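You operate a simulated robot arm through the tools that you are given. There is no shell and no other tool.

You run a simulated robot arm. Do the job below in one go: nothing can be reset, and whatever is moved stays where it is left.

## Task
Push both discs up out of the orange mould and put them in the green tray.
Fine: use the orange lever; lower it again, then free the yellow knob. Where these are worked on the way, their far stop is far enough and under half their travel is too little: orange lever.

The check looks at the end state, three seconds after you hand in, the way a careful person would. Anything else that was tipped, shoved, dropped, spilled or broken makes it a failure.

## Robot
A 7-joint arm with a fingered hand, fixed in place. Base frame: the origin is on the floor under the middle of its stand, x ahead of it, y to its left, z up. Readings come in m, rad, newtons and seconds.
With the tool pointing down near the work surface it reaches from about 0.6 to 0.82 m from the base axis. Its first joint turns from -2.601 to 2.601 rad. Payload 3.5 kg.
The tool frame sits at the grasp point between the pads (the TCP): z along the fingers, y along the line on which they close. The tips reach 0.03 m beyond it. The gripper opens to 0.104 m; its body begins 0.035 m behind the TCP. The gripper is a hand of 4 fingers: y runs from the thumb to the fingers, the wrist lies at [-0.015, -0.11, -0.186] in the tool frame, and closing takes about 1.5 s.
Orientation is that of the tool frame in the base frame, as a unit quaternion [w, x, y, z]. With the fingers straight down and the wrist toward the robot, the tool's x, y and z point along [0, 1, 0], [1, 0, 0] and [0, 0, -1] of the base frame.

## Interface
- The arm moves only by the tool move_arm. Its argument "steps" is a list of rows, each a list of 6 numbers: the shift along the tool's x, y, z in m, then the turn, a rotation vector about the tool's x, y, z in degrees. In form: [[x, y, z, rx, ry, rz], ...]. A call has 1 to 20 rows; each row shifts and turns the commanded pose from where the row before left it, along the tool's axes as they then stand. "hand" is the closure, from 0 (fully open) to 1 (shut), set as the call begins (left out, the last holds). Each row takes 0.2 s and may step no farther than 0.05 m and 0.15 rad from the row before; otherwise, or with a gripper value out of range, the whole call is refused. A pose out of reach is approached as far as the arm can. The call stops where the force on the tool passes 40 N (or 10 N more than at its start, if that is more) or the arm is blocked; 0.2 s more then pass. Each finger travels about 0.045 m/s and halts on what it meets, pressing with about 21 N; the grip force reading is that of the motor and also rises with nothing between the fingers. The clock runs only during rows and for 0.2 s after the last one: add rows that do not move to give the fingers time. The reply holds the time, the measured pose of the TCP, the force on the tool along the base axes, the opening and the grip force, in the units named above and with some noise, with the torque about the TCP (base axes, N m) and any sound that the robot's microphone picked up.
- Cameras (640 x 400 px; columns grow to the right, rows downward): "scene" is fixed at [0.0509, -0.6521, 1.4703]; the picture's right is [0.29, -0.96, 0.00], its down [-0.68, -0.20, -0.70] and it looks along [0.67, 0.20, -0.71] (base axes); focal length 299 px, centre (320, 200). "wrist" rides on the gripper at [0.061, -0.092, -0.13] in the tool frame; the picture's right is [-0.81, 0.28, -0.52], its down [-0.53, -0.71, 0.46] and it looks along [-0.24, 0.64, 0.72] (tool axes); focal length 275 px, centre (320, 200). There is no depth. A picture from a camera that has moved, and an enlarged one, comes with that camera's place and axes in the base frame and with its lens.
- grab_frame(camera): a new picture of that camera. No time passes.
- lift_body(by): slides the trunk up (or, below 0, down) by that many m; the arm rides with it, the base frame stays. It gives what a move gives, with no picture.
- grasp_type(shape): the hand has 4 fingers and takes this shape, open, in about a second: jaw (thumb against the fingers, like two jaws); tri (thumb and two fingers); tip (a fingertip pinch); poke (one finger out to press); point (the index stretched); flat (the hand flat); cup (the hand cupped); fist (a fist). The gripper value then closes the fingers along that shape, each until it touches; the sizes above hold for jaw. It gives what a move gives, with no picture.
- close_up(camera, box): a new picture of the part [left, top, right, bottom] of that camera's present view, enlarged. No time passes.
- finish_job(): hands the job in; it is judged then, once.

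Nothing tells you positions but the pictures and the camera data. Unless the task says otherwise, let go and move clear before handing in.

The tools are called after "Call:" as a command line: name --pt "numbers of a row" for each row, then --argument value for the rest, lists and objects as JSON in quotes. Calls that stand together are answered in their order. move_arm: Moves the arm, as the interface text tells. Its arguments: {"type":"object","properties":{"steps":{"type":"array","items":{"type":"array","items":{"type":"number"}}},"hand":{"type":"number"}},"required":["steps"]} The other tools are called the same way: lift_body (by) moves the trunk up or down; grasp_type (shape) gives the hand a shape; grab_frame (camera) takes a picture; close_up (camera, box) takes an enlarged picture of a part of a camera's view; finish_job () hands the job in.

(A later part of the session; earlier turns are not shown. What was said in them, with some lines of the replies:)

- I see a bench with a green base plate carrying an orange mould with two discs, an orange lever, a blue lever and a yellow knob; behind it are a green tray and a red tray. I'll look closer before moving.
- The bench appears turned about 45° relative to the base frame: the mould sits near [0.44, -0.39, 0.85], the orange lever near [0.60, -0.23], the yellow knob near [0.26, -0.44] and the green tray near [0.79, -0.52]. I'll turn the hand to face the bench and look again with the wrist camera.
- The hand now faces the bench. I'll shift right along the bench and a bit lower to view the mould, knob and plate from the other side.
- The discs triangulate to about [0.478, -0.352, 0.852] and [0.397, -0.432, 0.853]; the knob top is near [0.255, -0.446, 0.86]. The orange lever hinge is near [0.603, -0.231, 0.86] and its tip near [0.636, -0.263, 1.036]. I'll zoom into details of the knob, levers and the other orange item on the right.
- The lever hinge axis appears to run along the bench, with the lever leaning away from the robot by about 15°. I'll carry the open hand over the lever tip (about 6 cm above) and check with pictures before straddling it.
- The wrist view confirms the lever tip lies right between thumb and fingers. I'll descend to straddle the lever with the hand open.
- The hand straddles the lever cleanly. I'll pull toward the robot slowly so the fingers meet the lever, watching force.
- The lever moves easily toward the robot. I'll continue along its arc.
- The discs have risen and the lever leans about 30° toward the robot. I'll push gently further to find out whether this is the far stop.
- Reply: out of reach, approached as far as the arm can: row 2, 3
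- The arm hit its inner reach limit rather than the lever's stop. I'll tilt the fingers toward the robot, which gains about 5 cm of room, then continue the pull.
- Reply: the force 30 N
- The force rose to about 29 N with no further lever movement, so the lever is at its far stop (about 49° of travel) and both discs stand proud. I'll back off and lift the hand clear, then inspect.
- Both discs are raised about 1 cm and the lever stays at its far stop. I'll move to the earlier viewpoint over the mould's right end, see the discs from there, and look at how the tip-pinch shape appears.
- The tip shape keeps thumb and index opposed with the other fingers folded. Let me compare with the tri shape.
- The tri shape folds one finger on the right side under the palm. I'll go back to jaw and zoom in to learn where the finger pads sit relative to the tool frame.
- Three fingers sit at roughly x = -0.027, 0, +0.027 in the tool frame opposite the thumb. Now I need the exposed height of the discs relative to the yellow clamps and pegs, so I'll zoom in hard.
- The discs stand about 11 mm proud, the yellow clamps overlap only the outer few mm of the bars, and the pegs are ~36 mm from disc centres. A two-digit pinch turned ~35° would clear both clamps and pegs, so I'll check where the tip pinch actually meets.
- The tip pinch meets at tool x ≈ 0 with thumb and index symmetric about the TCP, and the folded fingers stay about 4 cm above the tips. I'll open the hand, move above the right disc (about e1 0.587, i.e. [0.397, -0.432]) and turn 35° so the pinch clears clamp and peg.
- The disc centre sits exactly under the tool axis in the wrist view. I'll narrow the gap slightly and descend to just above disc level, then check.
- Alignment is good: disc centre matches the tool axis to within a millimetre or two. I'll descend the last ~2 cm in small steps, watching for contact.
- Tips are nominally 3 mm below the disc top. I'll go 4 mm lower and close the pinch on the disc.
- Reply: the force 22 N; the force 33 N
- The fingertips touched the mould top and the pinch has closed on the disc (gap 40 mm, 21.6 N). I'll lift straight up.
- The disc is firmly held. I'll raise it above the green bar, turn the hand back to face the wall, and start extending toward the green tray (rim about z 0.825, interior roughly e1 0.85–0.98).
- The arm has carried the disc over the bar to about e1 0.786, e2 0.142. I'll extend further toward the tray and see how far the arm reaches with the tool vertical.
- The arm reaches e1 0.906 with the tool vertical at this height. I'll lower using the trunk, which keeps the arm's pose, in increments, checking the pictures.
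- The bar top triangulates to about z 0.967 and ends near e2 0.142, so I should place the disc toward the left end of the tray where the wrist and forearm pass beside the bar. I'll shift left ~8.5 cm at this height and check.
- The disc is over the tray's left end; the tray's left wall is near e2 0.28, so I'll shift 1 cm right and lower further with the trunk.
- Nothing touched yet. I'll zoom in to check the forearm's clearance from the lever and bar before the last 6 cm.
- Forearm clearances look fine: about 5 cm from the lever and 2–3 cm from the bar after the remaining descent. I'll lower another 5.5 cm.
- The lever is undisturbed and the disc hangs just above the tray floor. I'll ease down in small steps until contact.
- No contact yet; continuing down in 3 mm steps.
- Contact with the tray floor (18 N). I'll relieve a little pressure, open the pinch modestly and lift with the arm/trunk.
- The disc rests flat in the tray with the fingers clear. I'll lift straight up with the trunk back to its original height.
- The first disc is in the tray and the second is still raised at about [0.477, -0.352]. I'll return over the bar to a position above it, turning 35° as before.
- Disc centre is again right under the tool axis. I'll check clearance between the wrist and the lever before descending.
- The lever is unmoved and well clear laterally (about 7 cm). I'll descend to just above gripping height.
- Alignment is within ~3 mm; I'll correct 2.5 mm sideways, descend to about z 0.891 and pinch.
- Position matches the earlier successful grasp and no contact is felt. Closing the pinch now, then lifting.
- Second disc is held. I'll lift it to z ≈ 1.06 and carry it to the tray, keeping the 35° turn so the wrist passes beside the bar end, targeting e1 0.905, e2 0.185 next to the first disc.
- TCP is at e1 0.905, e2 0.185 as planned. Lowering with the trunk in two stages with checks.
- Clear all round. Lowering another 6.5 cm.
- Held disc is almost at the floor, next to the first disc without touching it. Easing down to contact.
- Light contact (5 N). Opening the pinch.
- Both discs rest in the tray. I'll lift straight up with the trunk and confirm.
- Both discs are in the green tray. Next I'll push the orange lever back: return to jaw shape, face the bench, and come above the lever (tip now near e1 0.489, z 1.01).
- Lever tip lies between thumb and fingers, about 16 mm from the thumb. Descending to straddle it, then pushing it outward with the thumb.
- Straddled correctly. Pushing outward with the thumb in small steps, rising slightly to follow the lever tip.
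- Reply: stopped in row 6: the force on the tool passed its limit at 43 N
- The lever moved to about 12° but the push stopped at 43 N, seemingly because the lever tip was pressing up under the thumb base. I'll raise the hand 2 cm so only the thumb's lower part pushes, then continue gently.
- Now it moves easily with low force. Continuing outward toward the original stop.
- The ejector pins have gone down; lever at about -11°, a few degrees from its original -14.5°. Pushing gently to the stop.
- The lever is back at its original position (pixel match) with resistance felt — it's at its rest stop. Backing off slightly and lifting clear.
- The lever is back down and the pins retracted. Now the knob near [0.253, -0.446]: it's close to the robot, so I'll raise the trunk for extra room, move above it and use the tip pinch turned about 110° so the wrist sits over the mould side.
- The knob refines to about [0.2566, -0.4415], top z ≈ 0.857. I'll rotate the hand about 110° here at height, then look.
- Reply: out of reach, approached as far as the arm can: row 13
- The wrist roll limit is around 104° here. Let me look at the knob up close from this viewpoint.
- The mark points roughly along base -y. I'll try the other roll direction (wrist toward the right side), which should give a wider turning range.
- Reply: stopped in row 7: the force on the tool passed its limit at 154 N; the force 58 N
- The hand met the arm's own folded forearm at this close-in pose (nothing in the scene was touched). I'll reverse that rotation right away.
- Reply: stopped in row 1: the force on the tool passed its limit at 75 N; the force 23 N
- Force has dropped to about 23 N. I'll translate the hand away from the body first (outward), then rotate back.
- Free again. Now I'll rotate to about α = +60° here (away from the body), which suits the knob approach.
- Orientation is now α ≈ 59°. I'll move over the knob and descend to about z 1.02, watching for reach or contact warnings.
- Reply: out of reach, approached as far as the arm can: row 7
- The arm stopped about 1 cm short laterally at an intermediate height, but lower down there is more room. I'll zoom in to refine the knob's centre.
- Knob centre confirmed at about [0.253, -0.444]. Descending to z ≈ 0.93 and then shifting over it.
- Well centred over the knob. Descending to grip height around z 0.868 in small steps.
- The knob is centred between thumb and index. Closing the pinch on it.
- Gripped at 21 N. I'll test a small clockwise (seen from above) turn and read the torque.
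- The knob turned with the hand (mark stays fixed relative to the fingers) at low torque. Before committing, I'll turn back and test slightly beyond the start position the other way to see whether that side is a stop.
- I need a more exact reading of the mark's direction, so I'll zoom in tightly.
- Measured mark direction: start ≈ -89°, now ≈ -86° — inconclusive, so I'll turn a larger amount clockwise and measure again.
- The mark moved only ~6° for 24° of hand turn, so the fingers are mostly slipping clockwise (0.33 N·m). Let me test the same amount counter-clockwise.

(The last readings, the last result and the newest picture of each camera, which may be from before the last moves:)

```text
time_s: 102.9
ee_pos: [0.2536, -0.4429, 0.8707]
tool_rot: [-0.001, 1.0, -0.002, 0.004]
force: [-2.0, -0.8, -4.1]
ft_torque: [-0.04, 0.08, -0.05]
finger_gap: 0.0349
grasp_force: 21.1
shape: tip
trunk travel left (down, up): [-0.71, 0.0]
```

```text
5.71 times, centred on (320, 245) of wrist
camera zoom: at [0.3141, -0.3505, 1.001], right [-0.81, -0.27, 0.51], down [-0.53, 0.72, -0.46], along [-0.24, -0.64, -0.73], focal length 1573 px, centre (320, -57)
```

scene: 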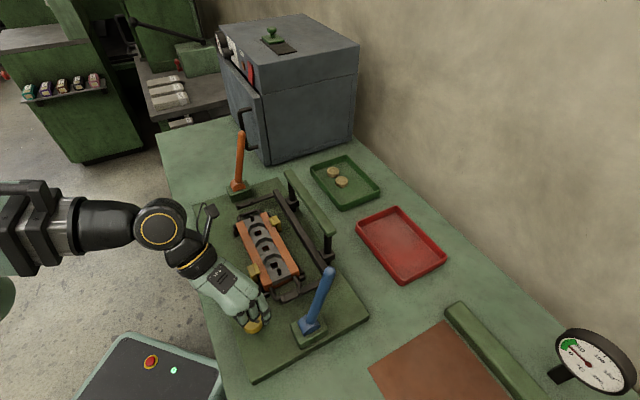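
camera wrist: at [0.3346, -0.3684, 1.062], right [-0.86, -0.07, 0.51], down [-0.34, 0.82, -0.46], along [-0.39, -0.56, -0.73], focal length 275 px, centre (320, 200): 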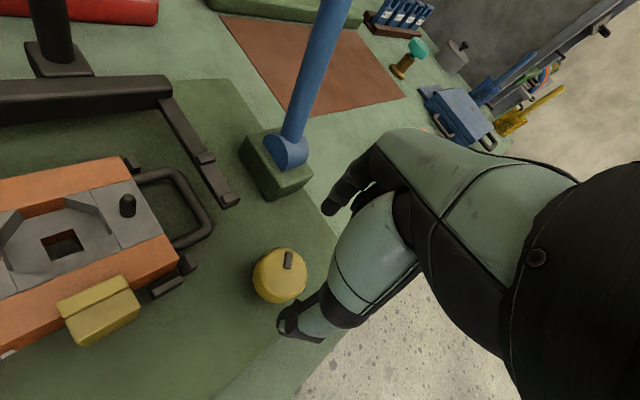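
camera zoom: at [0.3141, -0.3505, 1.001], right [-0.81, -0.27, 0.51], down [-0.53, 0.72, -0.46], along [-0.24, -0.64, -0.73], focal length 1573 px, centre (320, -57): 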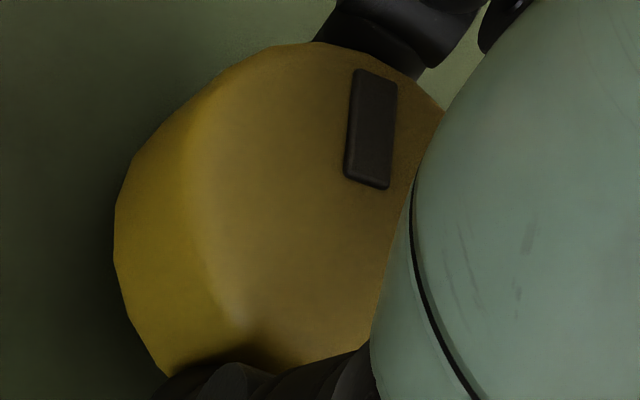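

Now it's clear: there's ~18° of finger lost motion, after which the knob does follow — counter-clockwise it has moved to ≈ -78° at near-zero torque, whereas clockwise it hit resistance near its start. I'll continue counter-clockwise.

Call:
move_arm --pt "0 0 0 0 0 -4" --pt "0 0 0 0 0 -4" --pt "0 0 0 0 0 -4" --pt "0 0 0 0 0 -4" --pt "0 0 0 0 0 -4" --pt "0 0 0 0 0 0" --hand 0.85

Call:
close_up --camera "wrist" --box '[290, 210, 350, 280]'

Call:
grab_frame --camera "scene"

```text
time_s: 104.3
ee_pos: [0.2535, -0.4434, 0.8703]
tool_rot: [0.0, 0.985, 0.172, 0.003]
force: [-7.0, 3.4, -1.3]
ft_torque: [0.11, 0.15, -0.07]
finger_gap: 0.0348
grasp_force: 20.9
shape: tip
trunk travel left (down, up): [-0.71, 0.0]
```

```text
5.71 times, centred on (320, 245) of wrist
camera zoom: at [0.2798, -0.3352, 1.0007], right [-0.67, -0.53, 0.51], down [-0.74, 0.49, -0.46], along [-0.01, -0.69, -0.73], focal length 1573 px, centre (320, -57)
```

zoom: 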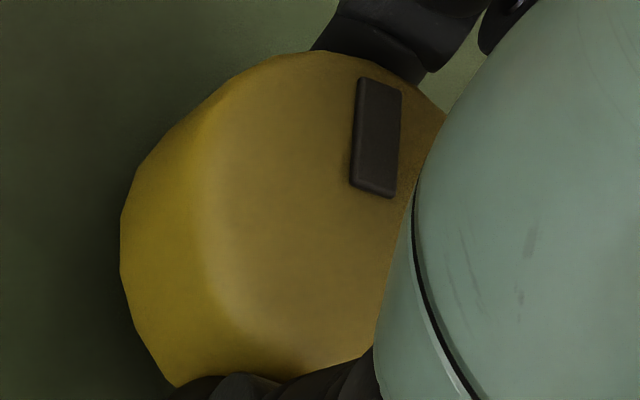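

```text
taken
```

scene: 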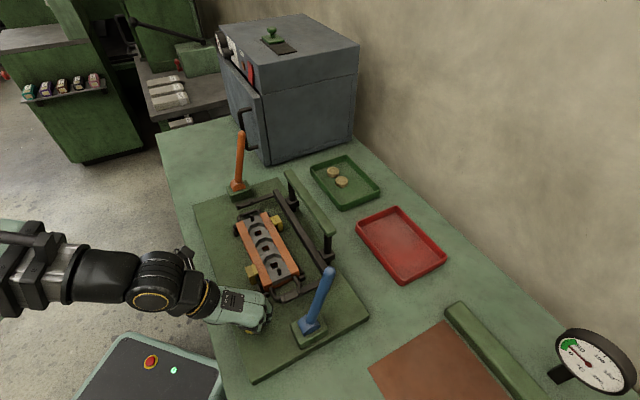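

The knob follows perfectly now (mark ≈ -58°, torque only -0.07). Continuing counter-clockwise.

Call:
move_arm --pt "0 0 0 0 0 -4" --pt "0 0 0 0 0 -4" --pt "0 0 0 0 0 -4" --pt "0 0 0 0 0 -4" --pt "0 0 0 0 0 -4" --pt "0 0 0 0 0 0" --hand 0.85

Call:
close_up --camera "wrist" --box '[290, 210, 350, 280]'

Call:
grab_frame --camera "scene"

```text
time_s: 105.7
ee_pos: [0.2539, -0.4431, 0.8709]
tool_rot: [0.001, 0.94, 0.341, 0.004]
force: [-6.9, 0.8, -7.1]
ft_torque: [0.08, 0.17, -0.05]
finger_gap: 0.0342
grasp_force: 20.7
shape: tip
trunk travel left (down, up): [-0.71, 0.0]
```

```text
5.71 times, centred on (320, 245) of wrist
camera zoom: at [0.2413, -0.3329, 1.001], right [-0.45, -0.73, 0.51], down [-0.86, 0.21, -0.46], along [0.23, -0.65, -0.72], focal length 1573 px, centre (320, -57)
```

zoom: 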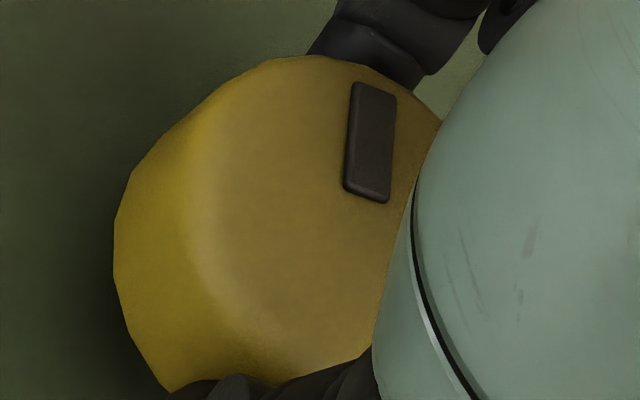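

```text
taken
```

scene: 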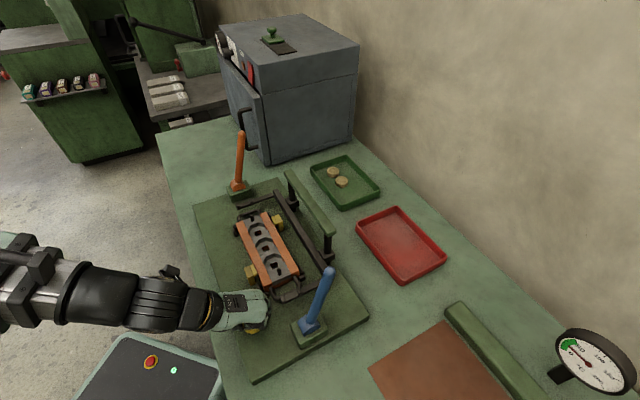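

Mark ≈ -38° now, still turning freely. I'll go on in smaller increments, wary of the arm's own clearance.

Call:
move_arm --pt "0 0 0 0 0 -4" --pt "0 0 0 0 0 -4" --pt "0 0 0 0 0 -4" --pt "0 0 0 0 0 0" --hand 0.85

Call:
close_up --camera "wrist" --box '[290, 210, 350, 280]'

Call:
grab_frame --camera "wrist"

```text
time_s: 106.7
ee_pos: [0.2548, -0.4432, 0.8714]
tool_rot: [0.001, 0.9, 0.437, 0.004]
force: [-6.6, 0.1, -2.0]
ft_torque: [0.01, 0.23, -0.06]
finger_gap: 0.035
grasp_force: 21.2
shape: tip
trunk travel left (down, up): [-0.71, 0.0]
```

```text
5.71 times, centred on (320, 245) of wrist
camera zoom: at [0.2187, -0.3375, 1.0005], right [-0.29, -0.81, 0.51], down [-0.89, 0.02, -0.46], along [0.36, -0.59, -0.72], focal length 1573 px, centre (320, -57)
```

zoom: 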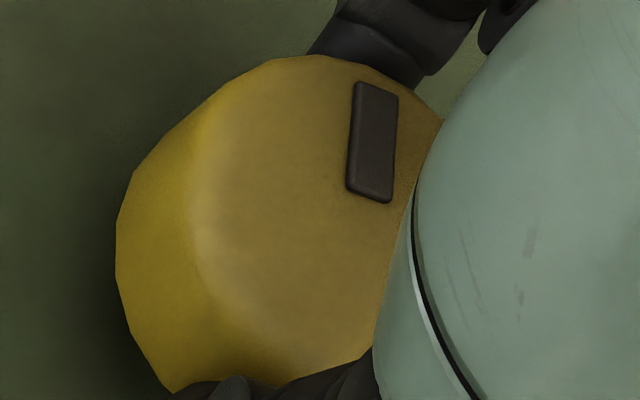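

```text
taken
camera wrist: at [0.2187, -0.3375, 1.0005], right [-0.29, -0.81, 0.51], down [-0.89, 0.02, -0.46], along [0.36, -0.59, -0.72], focal length 275 px, centre (320, 200)
```

wrist: 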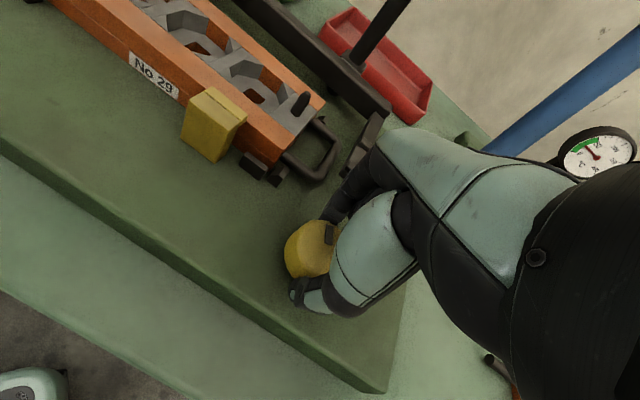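

Still following (mark ≈ -25°). Continuing.

Call:
move_arm --pt "0 0 0 0 0 -4" --pt "0 0 0 0 0 -4" --pt "0 0 0 0 0 -4" --pt "0 0 0 0 0 0" --hand 0.85

Call:
close_up --camera "wrist" --box '[290, 210, 350, 280]'

Call:
grab_frame --camera "wrist"

```text
time_s: 107.7
ee_pos: [0.2531, -0.4422, 0.8699]
tool_rot: [0.001, 0.849, 0.528, 0.003]
force: [-5.2, -0.9, -1.9]
ft_torque: [0.0, 0.2, -0.05]
finger_gap: 0.0345
grasp_force: 21.3
shape: tip
trunk travel left (down, up): [-0.71, 0.0]
```

```text
5.71 times, centred on (320, 245) of wrist
camera zoom: at [0.1975, -0.3466, 1.0003], right [-0.11, -0.85, 0.52], down [-0.87, -0.16, -0.46], along [0.48, -0.5, -0.72], focal length 1573 px, centre (320, -57)
```

zoom: 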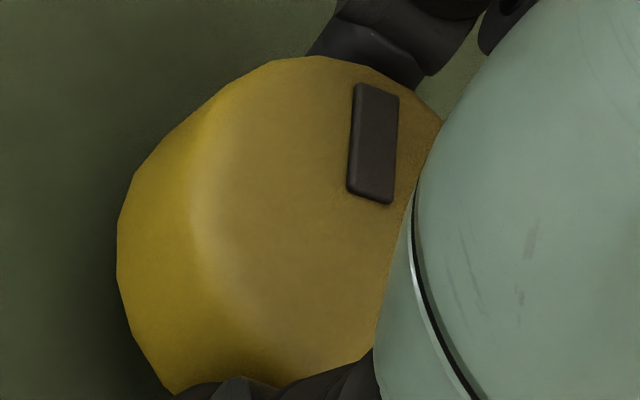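

```text
taken
camera wrist: at [0.1975, -0.3466, 1.0003], right [-0.11, -0.85, 0.52], down [-0.87, -0.16, -0.46], along [0.48, -0.5, -0.72], focal length 275 px, centre (320, 200)
```

wrist: 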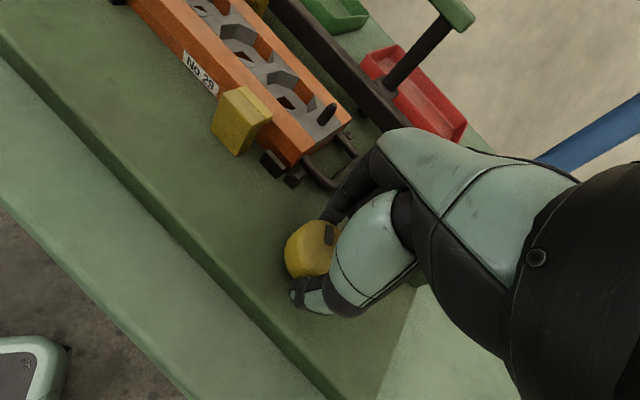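

Mark ≈ -13°, still free-turning. Continuing in steps.

Call:
move_arm --pt "0 0 0 0 0 -4" --pt "0 0 0 0 0 -4" --pt "0 0 0 0 0 -4" --pt "0 0 0 0 0 0" --hand 0.85

Call:
close_up --camera "wrist" --box '[290, 210, 350, 280]'

Call:
grab_frame --camera "scene"

```text
time_s: 108.7
ee_pos: [0.2538, -0.4438, 0.8712]
tool_rot: [0.001, 0.789, 0.614, 0.003]
force: [-7.2, -2.4, -5.9]
ft_torque: [-0.07, 0.23, -0.04]
finger_gap: 0.0342
grasp_force: 20.5
shape: tip
trunk travel left (down, up): [-0.71, 0.0]
```

```text
5.71 times, centred on (320, 245) of wrist
camera zoom: at [0.1791, -0.3606, 1.0005], right [0.06, -0.85, 0.52], down [-0.82, -0.34, -0.46], along [0.57, -0.39, -0.72], focal length 1573 px, centre (320, -57)
```

zoom: 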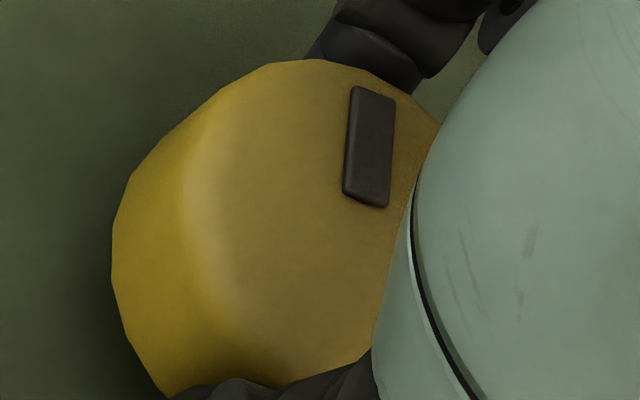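

```text
taken
```

scene: 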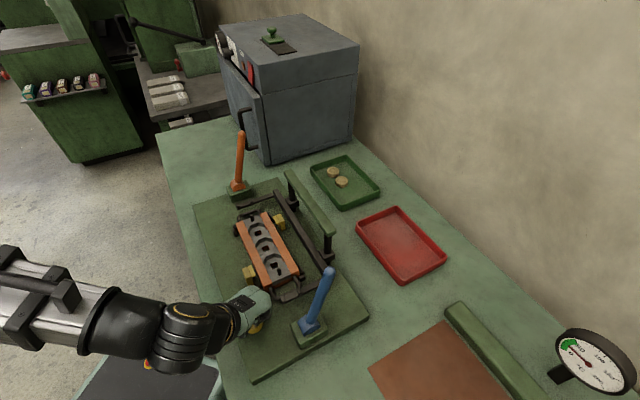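

Mark ≈ -1° (about 88° turned). I'll continue a bit more to find the stop.

Call:
move_arm --pt "0 0 0 0 0 -4" --pt "0 0 0 0 0 -4" --pt "0 0 0 0 0 -4" --pt "0 0 0 0 0 0" --hand 0.85

Call:
close_up --camera "wrist" --box '[290, 210, 350, 280]'

Call:
grab_frame --camera "scene"

```text
time_s: 109.7
ee_pos: [0.2533, -0.4443, 0.8714]
tool_rot: [0.002, 0.721, 0.693, 0.003]
force: [-7.6, -8.4, -3.0]
ft_torque: [-0.23, 0.21, -0.27]
finger_gap: 0.0341
grasp_force: 20.9
shape: tip
trunk travel left (down, up): [-0.71, 0.0]
```

```text
5.71 times, centred on (320, 245) of wrist
camera zoom: at [0.1643, -0.3785, 1.0004], right [0.24, -0.82, 0.52], down [-0.73, -0.5, -0.46], along [0.64, -0.27, -0.72], focal length 1573 px, centre (320, -57)
```

zoom: 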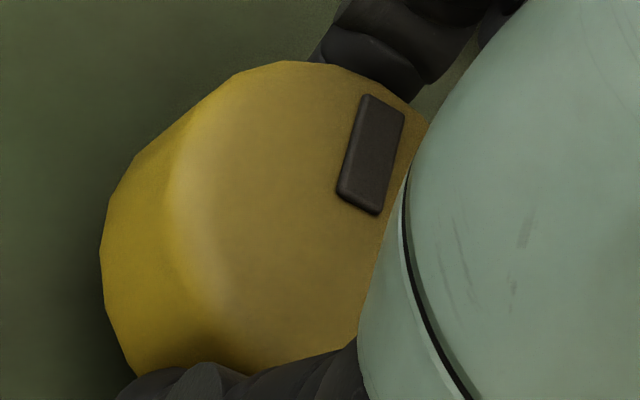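

```text
taken
```

scene: 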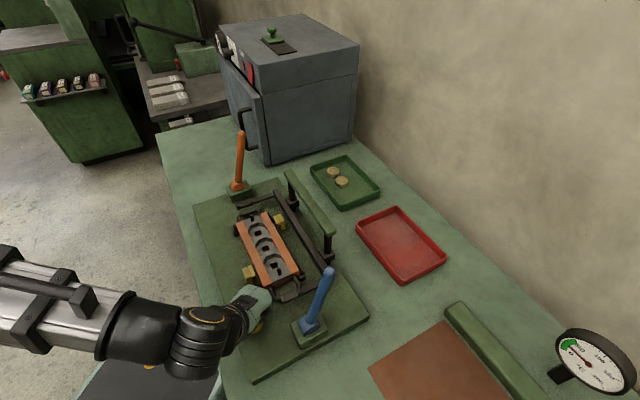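

The mark now stopped at ≈ 0° with torque rising to 0.27 N·m — the knob has turned its full ~90° to the far stop. I'll check surroundings before opening, since the index is near the mould's foot.

Call:
grab_frame --camera "wrist"

Call:
close_up --camera "scene" --box '[200, 260, 320, 350]'

```text
taken
camera wrist: at [0.1643, -0.3785, 1.0004], right [0.24, -0.82, 0.52], down [-0.73, -0.5, -0.46], along [0.64, -0.27, -0.72], focal length 275 px, centre (320, 200)
```

wrist: 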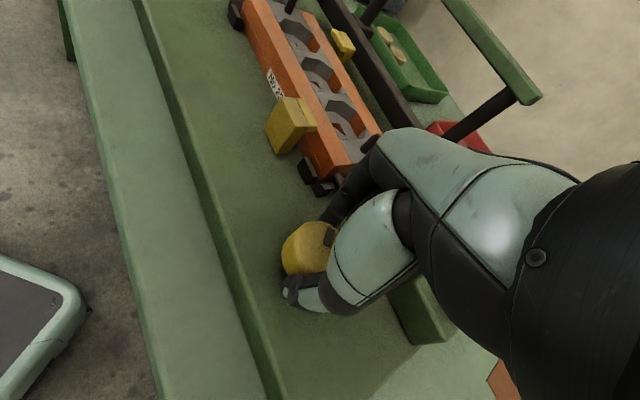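

```text
4.44 times, centred on (260, 305) of scene
camera zoom: at [0.0509, -0.6521, 1.4703], right [0.29, -0.96, 0.0], down [-0.68, -0.2, -0.7], along [0.67, 0.2, -0.71], focal length 1328 px, centre (587, -267)
```

zoom: 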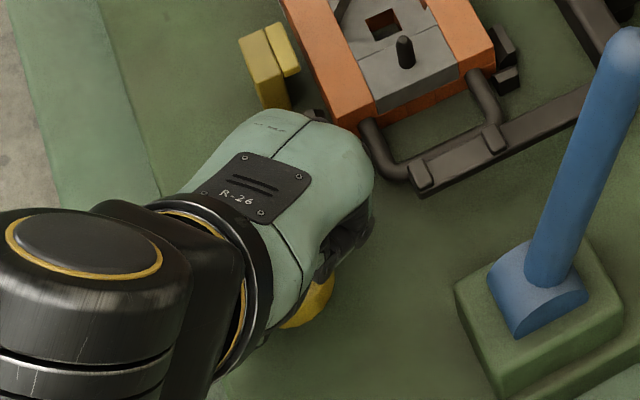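

Clearance is adequate if I open only a little. I'll unwind the finger twist slightly (within the lost motion), open to ~52 mm and lift straight up.

Call:
move_arm --pt "0 0 0 0 0 3" --pt "0 0 0 0 0 3" --pt "0 0 0 0 0 0" --hand 0.85

Call:
move_arm --pt "0 0 0 0 0 0" --pt "0 0 0 0 0 0" --pt "0 0 0 0 0 0" --pt "0 0 0 0 0 0" --hand 0.5

Call:
close_up --camera "wrist" --box '[270, 190, 370, 310]'

```text
time_s: 110.5
ee_pos: [0.2541, -0.4428, 0.8708]
tool_rot: [0.002, 0.757, 0.654, 0.004]
force: [-8.0, -3.5, -0.5]
ft_torque: [-0.08, 0.25, -0.08]
finger_gap: 0.0342
grasp_force: 20.8
shape: tip
trunk travel left (down, up): [-0.71, 0.0]
```

```text
time_s: 111.5
ee_pos: [0.2545, -0.4428, 0.8713]
tool_rot: [0.002, 0.757, 0.654, 0.003]
force: [-0.7, -0.3, -0.1]
ft_torque: [0.01, -0.02, 0.02]
finger_gap: 0.0517
grasp_force: 0.0
shape: tip
trunk travel left (down, up): [-0.71, 0.0]
```

```text
3.33 times, centred on (320, 250) of wrist
camera zoom: at [0.172, -0.3686, 1.0003], right [0.15, -0.84, 0.52], down [-0.78, -0.42, -0.46], along [0.61, -0.33, -0.72], focal length 918 px, centre (320, 33)
```

zoom: 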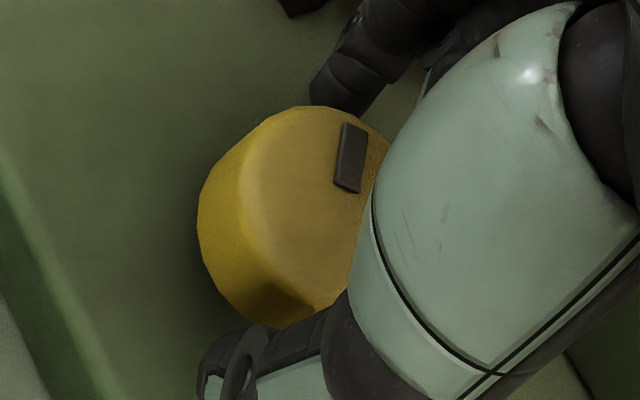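

Released without disturbing the knob. Lifting straight up slowly.

Call:
move_arm --pt "0 0 -0.015 0 0 0" --pt "0 0 -0.03 0 0 0" --pt "0 0 -0.04 0 0 0" --pt "0 0 0 0 0 0" --hand 0.5

Call:
grab_frame --camera "wrist"

Call:
grab_frame --camera "scene"

```text
time_s: 112.5
ee_pos: [0.254, -0.4437, 0.9565]
tool_rot: [0.002, 0.756, 0.655, 0.003]
force: [-0.2, 0.0, 0.2]
ft_torque: [0.03, -0.02, -0.03]
finger_gap: 0.0517
grasp_force: 0.1
shape: tip
trunk travel left (down, up): [-0.71, 0.0]
```

```text
taken
camera wrist: at [0.1717, -0.3698, 1.0864], right [0.15, -0.84, 0.52], down [-0.78, -0.42, -0.46], along [0.61, -0.33, -0.72], focal length 275 px, centre (320, 200)
```

wrist: 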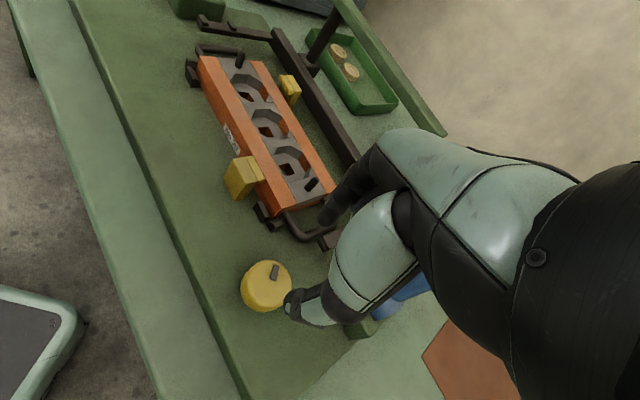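

```text
taken
```

scene: 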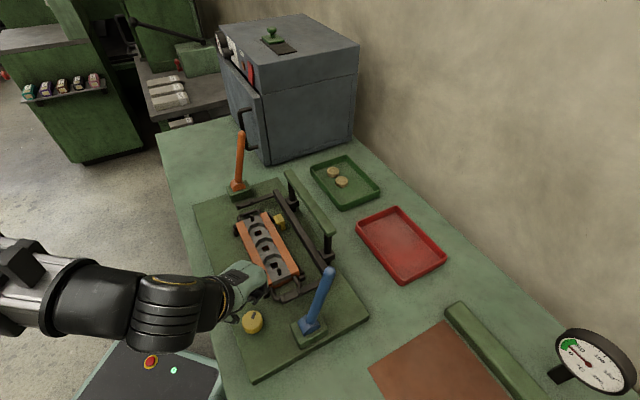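

The knob stays turned and everything looks in place. I'll move the hand outward and up, turning back to the neutral orientation.

Call:
move_arm --pt "0.0147 0.036 -0.03 0 0 0" --pt "0.0147 0.036 -0.03 0 0 0" --pt "0.0147 0.036 -0.03 0 0 0" --pt "0 0 -0.02 0 0 7.5" --pt "0 0 -0.02 0 0 7.5" --pt "0 0 -0.02 0 0 7.5" --pt "0 0 -0.02 0 0 7.5" --pt "0 0 -0.02 0 0 7.5" --pt "0 0 0 0 0 0" --hand 0.5

Call:
grab_frame --camera "scene"

Call:
close_up --camera "scene" --box '[230, 300, 280, 340]'

```text
time_s: 114.5
ee_pos: [0.3653, -0.4162, 1.147]
tool_rot: [0.001, 0.927, 0.375, 0.002]
force: [-0.3, -0.2, 0.2]
ft_torque: [0.0, 0.01, 0.01]
finger_gap: 0.0518
grasp_force: 0.0
shape: tip
trunk travel left (down, up): [-0.71, 0.0]
```

```text
taken
```

scene: 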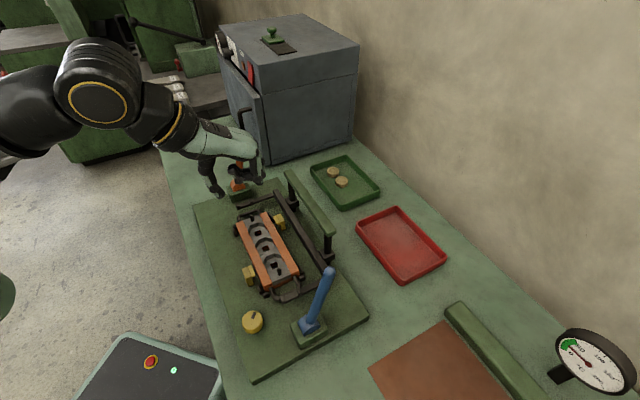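

```text
10.00 times, centred on (255, 320) of scene
camera zoom: at [0.0509, -0.6521, 1.4703], right [0.29, -0.96, 0.0], down [-0.68, -0.2, -0.7], along [0.67, 0.2, -0.71], focal length 2989 px, centre (970, -1000)
```

zoom: 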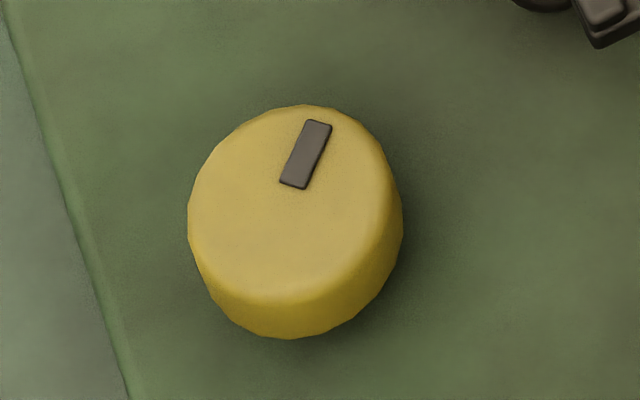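

The knob's mark has turned 90°. The yellow clamps at the mould look like they've moved too, so I'll zoom in.

Call:
close_up --camera "scene" --box '[220, 200, 320, 300]'

Call:
close_up --camera "scene" --box '[180, 120, 380, 245]'

Call:
close_up --camera "scene" --box '[200, 270, 380, 382]'

```text
4.00 times, centred on (270, 250) of scene
camera zoom: at [0.0509, -0.6521, 1.4703], right [0.29, -0.96, 0.0], down [-0.68, -0.2, -0.7], along [0.67, 0.2, -0.71], focal length 1196 px, centre (520, 0)
```

zoom: 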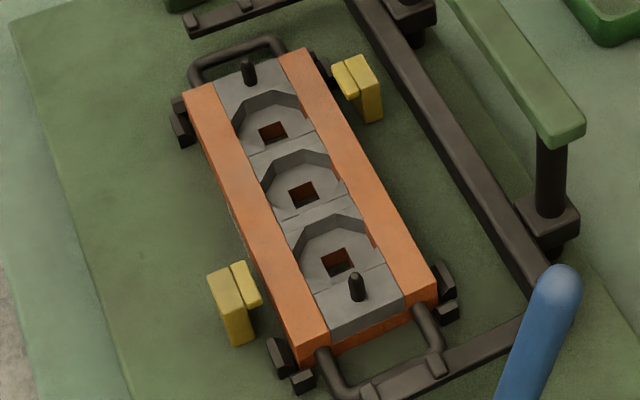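

```text
3.20 times, centred on (280, 182) of scene
camera zoom: at [0.0509, -0.6521, 1.4703], right [0.29, -0.96, 0.0], down [-0.68, -0.2, -0.7], along [0.67, 0.2, -0.71], focal length 956 px, centre (448, 256)
```

zoom: 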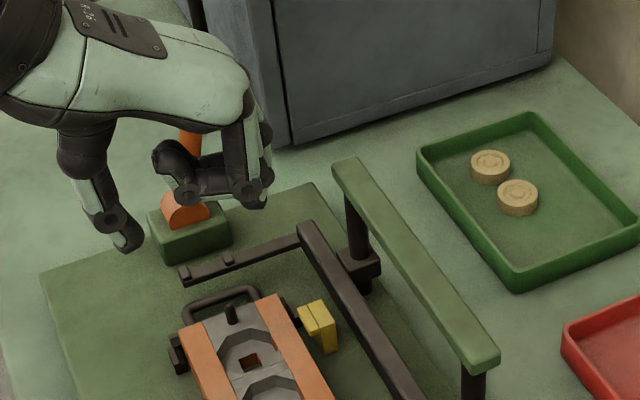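

```text
3.56 times, centred on (290, 326) of scene
camera zoom: at [0.0509, -0.6521, 1.4703], right [0.29, -0.96, 0.0], down [-0.68, -0.2, -0.7], along [0.67, 0.2, -0.71], focal length 1063 px, centre (427, -248)
```

zoom: 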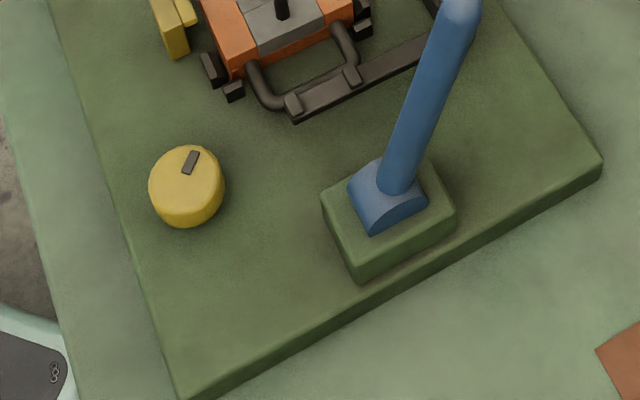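

Turning the knob retracted both yellow clamps, confirming it's freed; the lever is down, the pins are retracted and both discs lie in the green tray. I'll raise the hand well clear for a final check.

Call:
move_arm --pt "0 0.01 -0.04 0 0 0" --pt "0 0.01 -0.04 0 0 0" --pt "0 0.01 -0.04 0 0 0" --pt "0 0 0 0 0 0" --hand 0.3

Call:
grab_frame --camera "scene"

Call:
close_up --camera "scene" --box '[180, 120, 380, 245]'

Call:
grab_frame --camera "wrist"

```text
time_s: 115.5
ee_pos: [0.3835, -0.4355, 1.2652]
tool_rot: [0.001, 0.927, 0.376, 0.003]
force: [0.2, 0.0, 0.1]
ft_torque: [-0.01, 0.04, 0.02]
finger_gap: 0.0725
grasp_force: 0.1
shape: tip
trunk travel left (down, up): [-0.71, 0.0]
```

```text
taken
```

scene: 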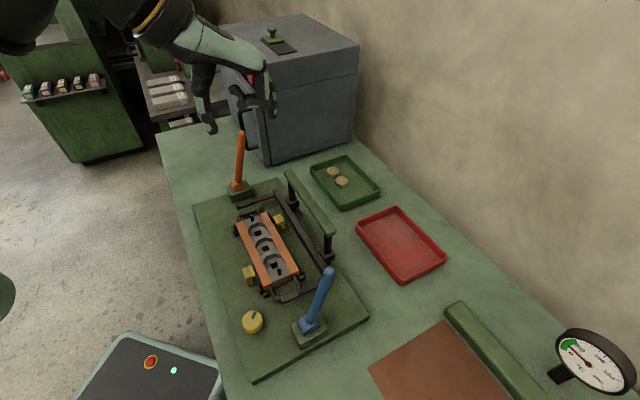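

```text
3.20 times, centred on (280, 182) of scene
camera zoom: at [0.0509, -0.6521, 1.4703], right [0.29, -0.96, 0.0], down [-0.68, -0.2, -0.7], along [0.67, 0.2, -0.71], focal length 956 px, centre (448, 256)
```

zoom: 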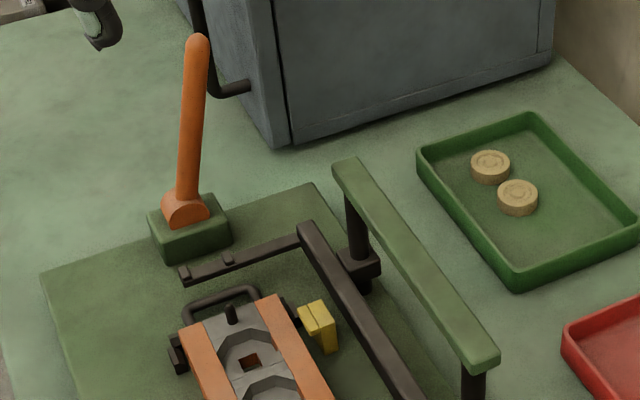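

```text
taken
camera wrist: at [0.3628, -0.3264, 1.3959], right [-0.39, -0.76, 0.51], down [-0.88, 0.14, -0.46], along [0.28, -0.63, -0.72], focal length 275 px, centre (320, 200)
```

wrist: 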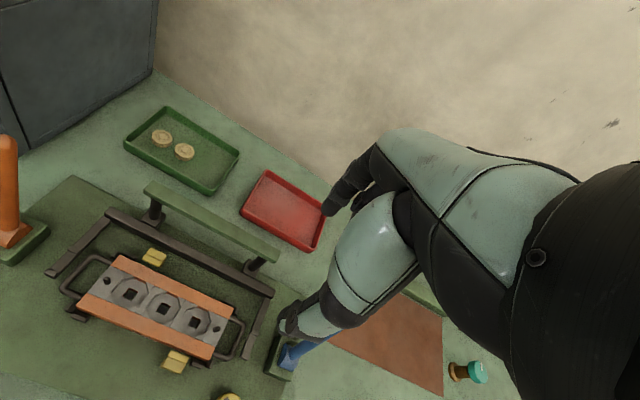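

Everything looks as asked: both discs lie in the green tray, the orange lever is back at its rest position, the yellow knob is turned to its far stop with the clamps released, and the hand is clear. I'm handing in the job.

Call:
finish_job

```text
The job is handed in.
```

The job is handed in. Both discs are out of the orange mould and lie flat in the green tray. I saw no sign in the last pictures that anything else had been tipped, shoved or dropped.

- **Orange lever:** I pulled it to its far stop (about 49° of travel) to raise the discs. After taking both out I pushed it back to its original rest position, and the ejector pins went down.
- **Yellow knob:** I turned it about 90° counter-clockwise to its far stop. Both yellow clamps drew back from the mould, which I take as the knob being free.
- **Contacts above the force limit:**
  - Pushing the lever back stopped once at 43 N, when its tip pressed up under the thumb.
  - While I was lining up over the knob, the hand hit the arm's own forearm at about 154 N. I backed off; no other object was involved.

The hand was open and well above the work when I handed in. The trunk is still at its top position.
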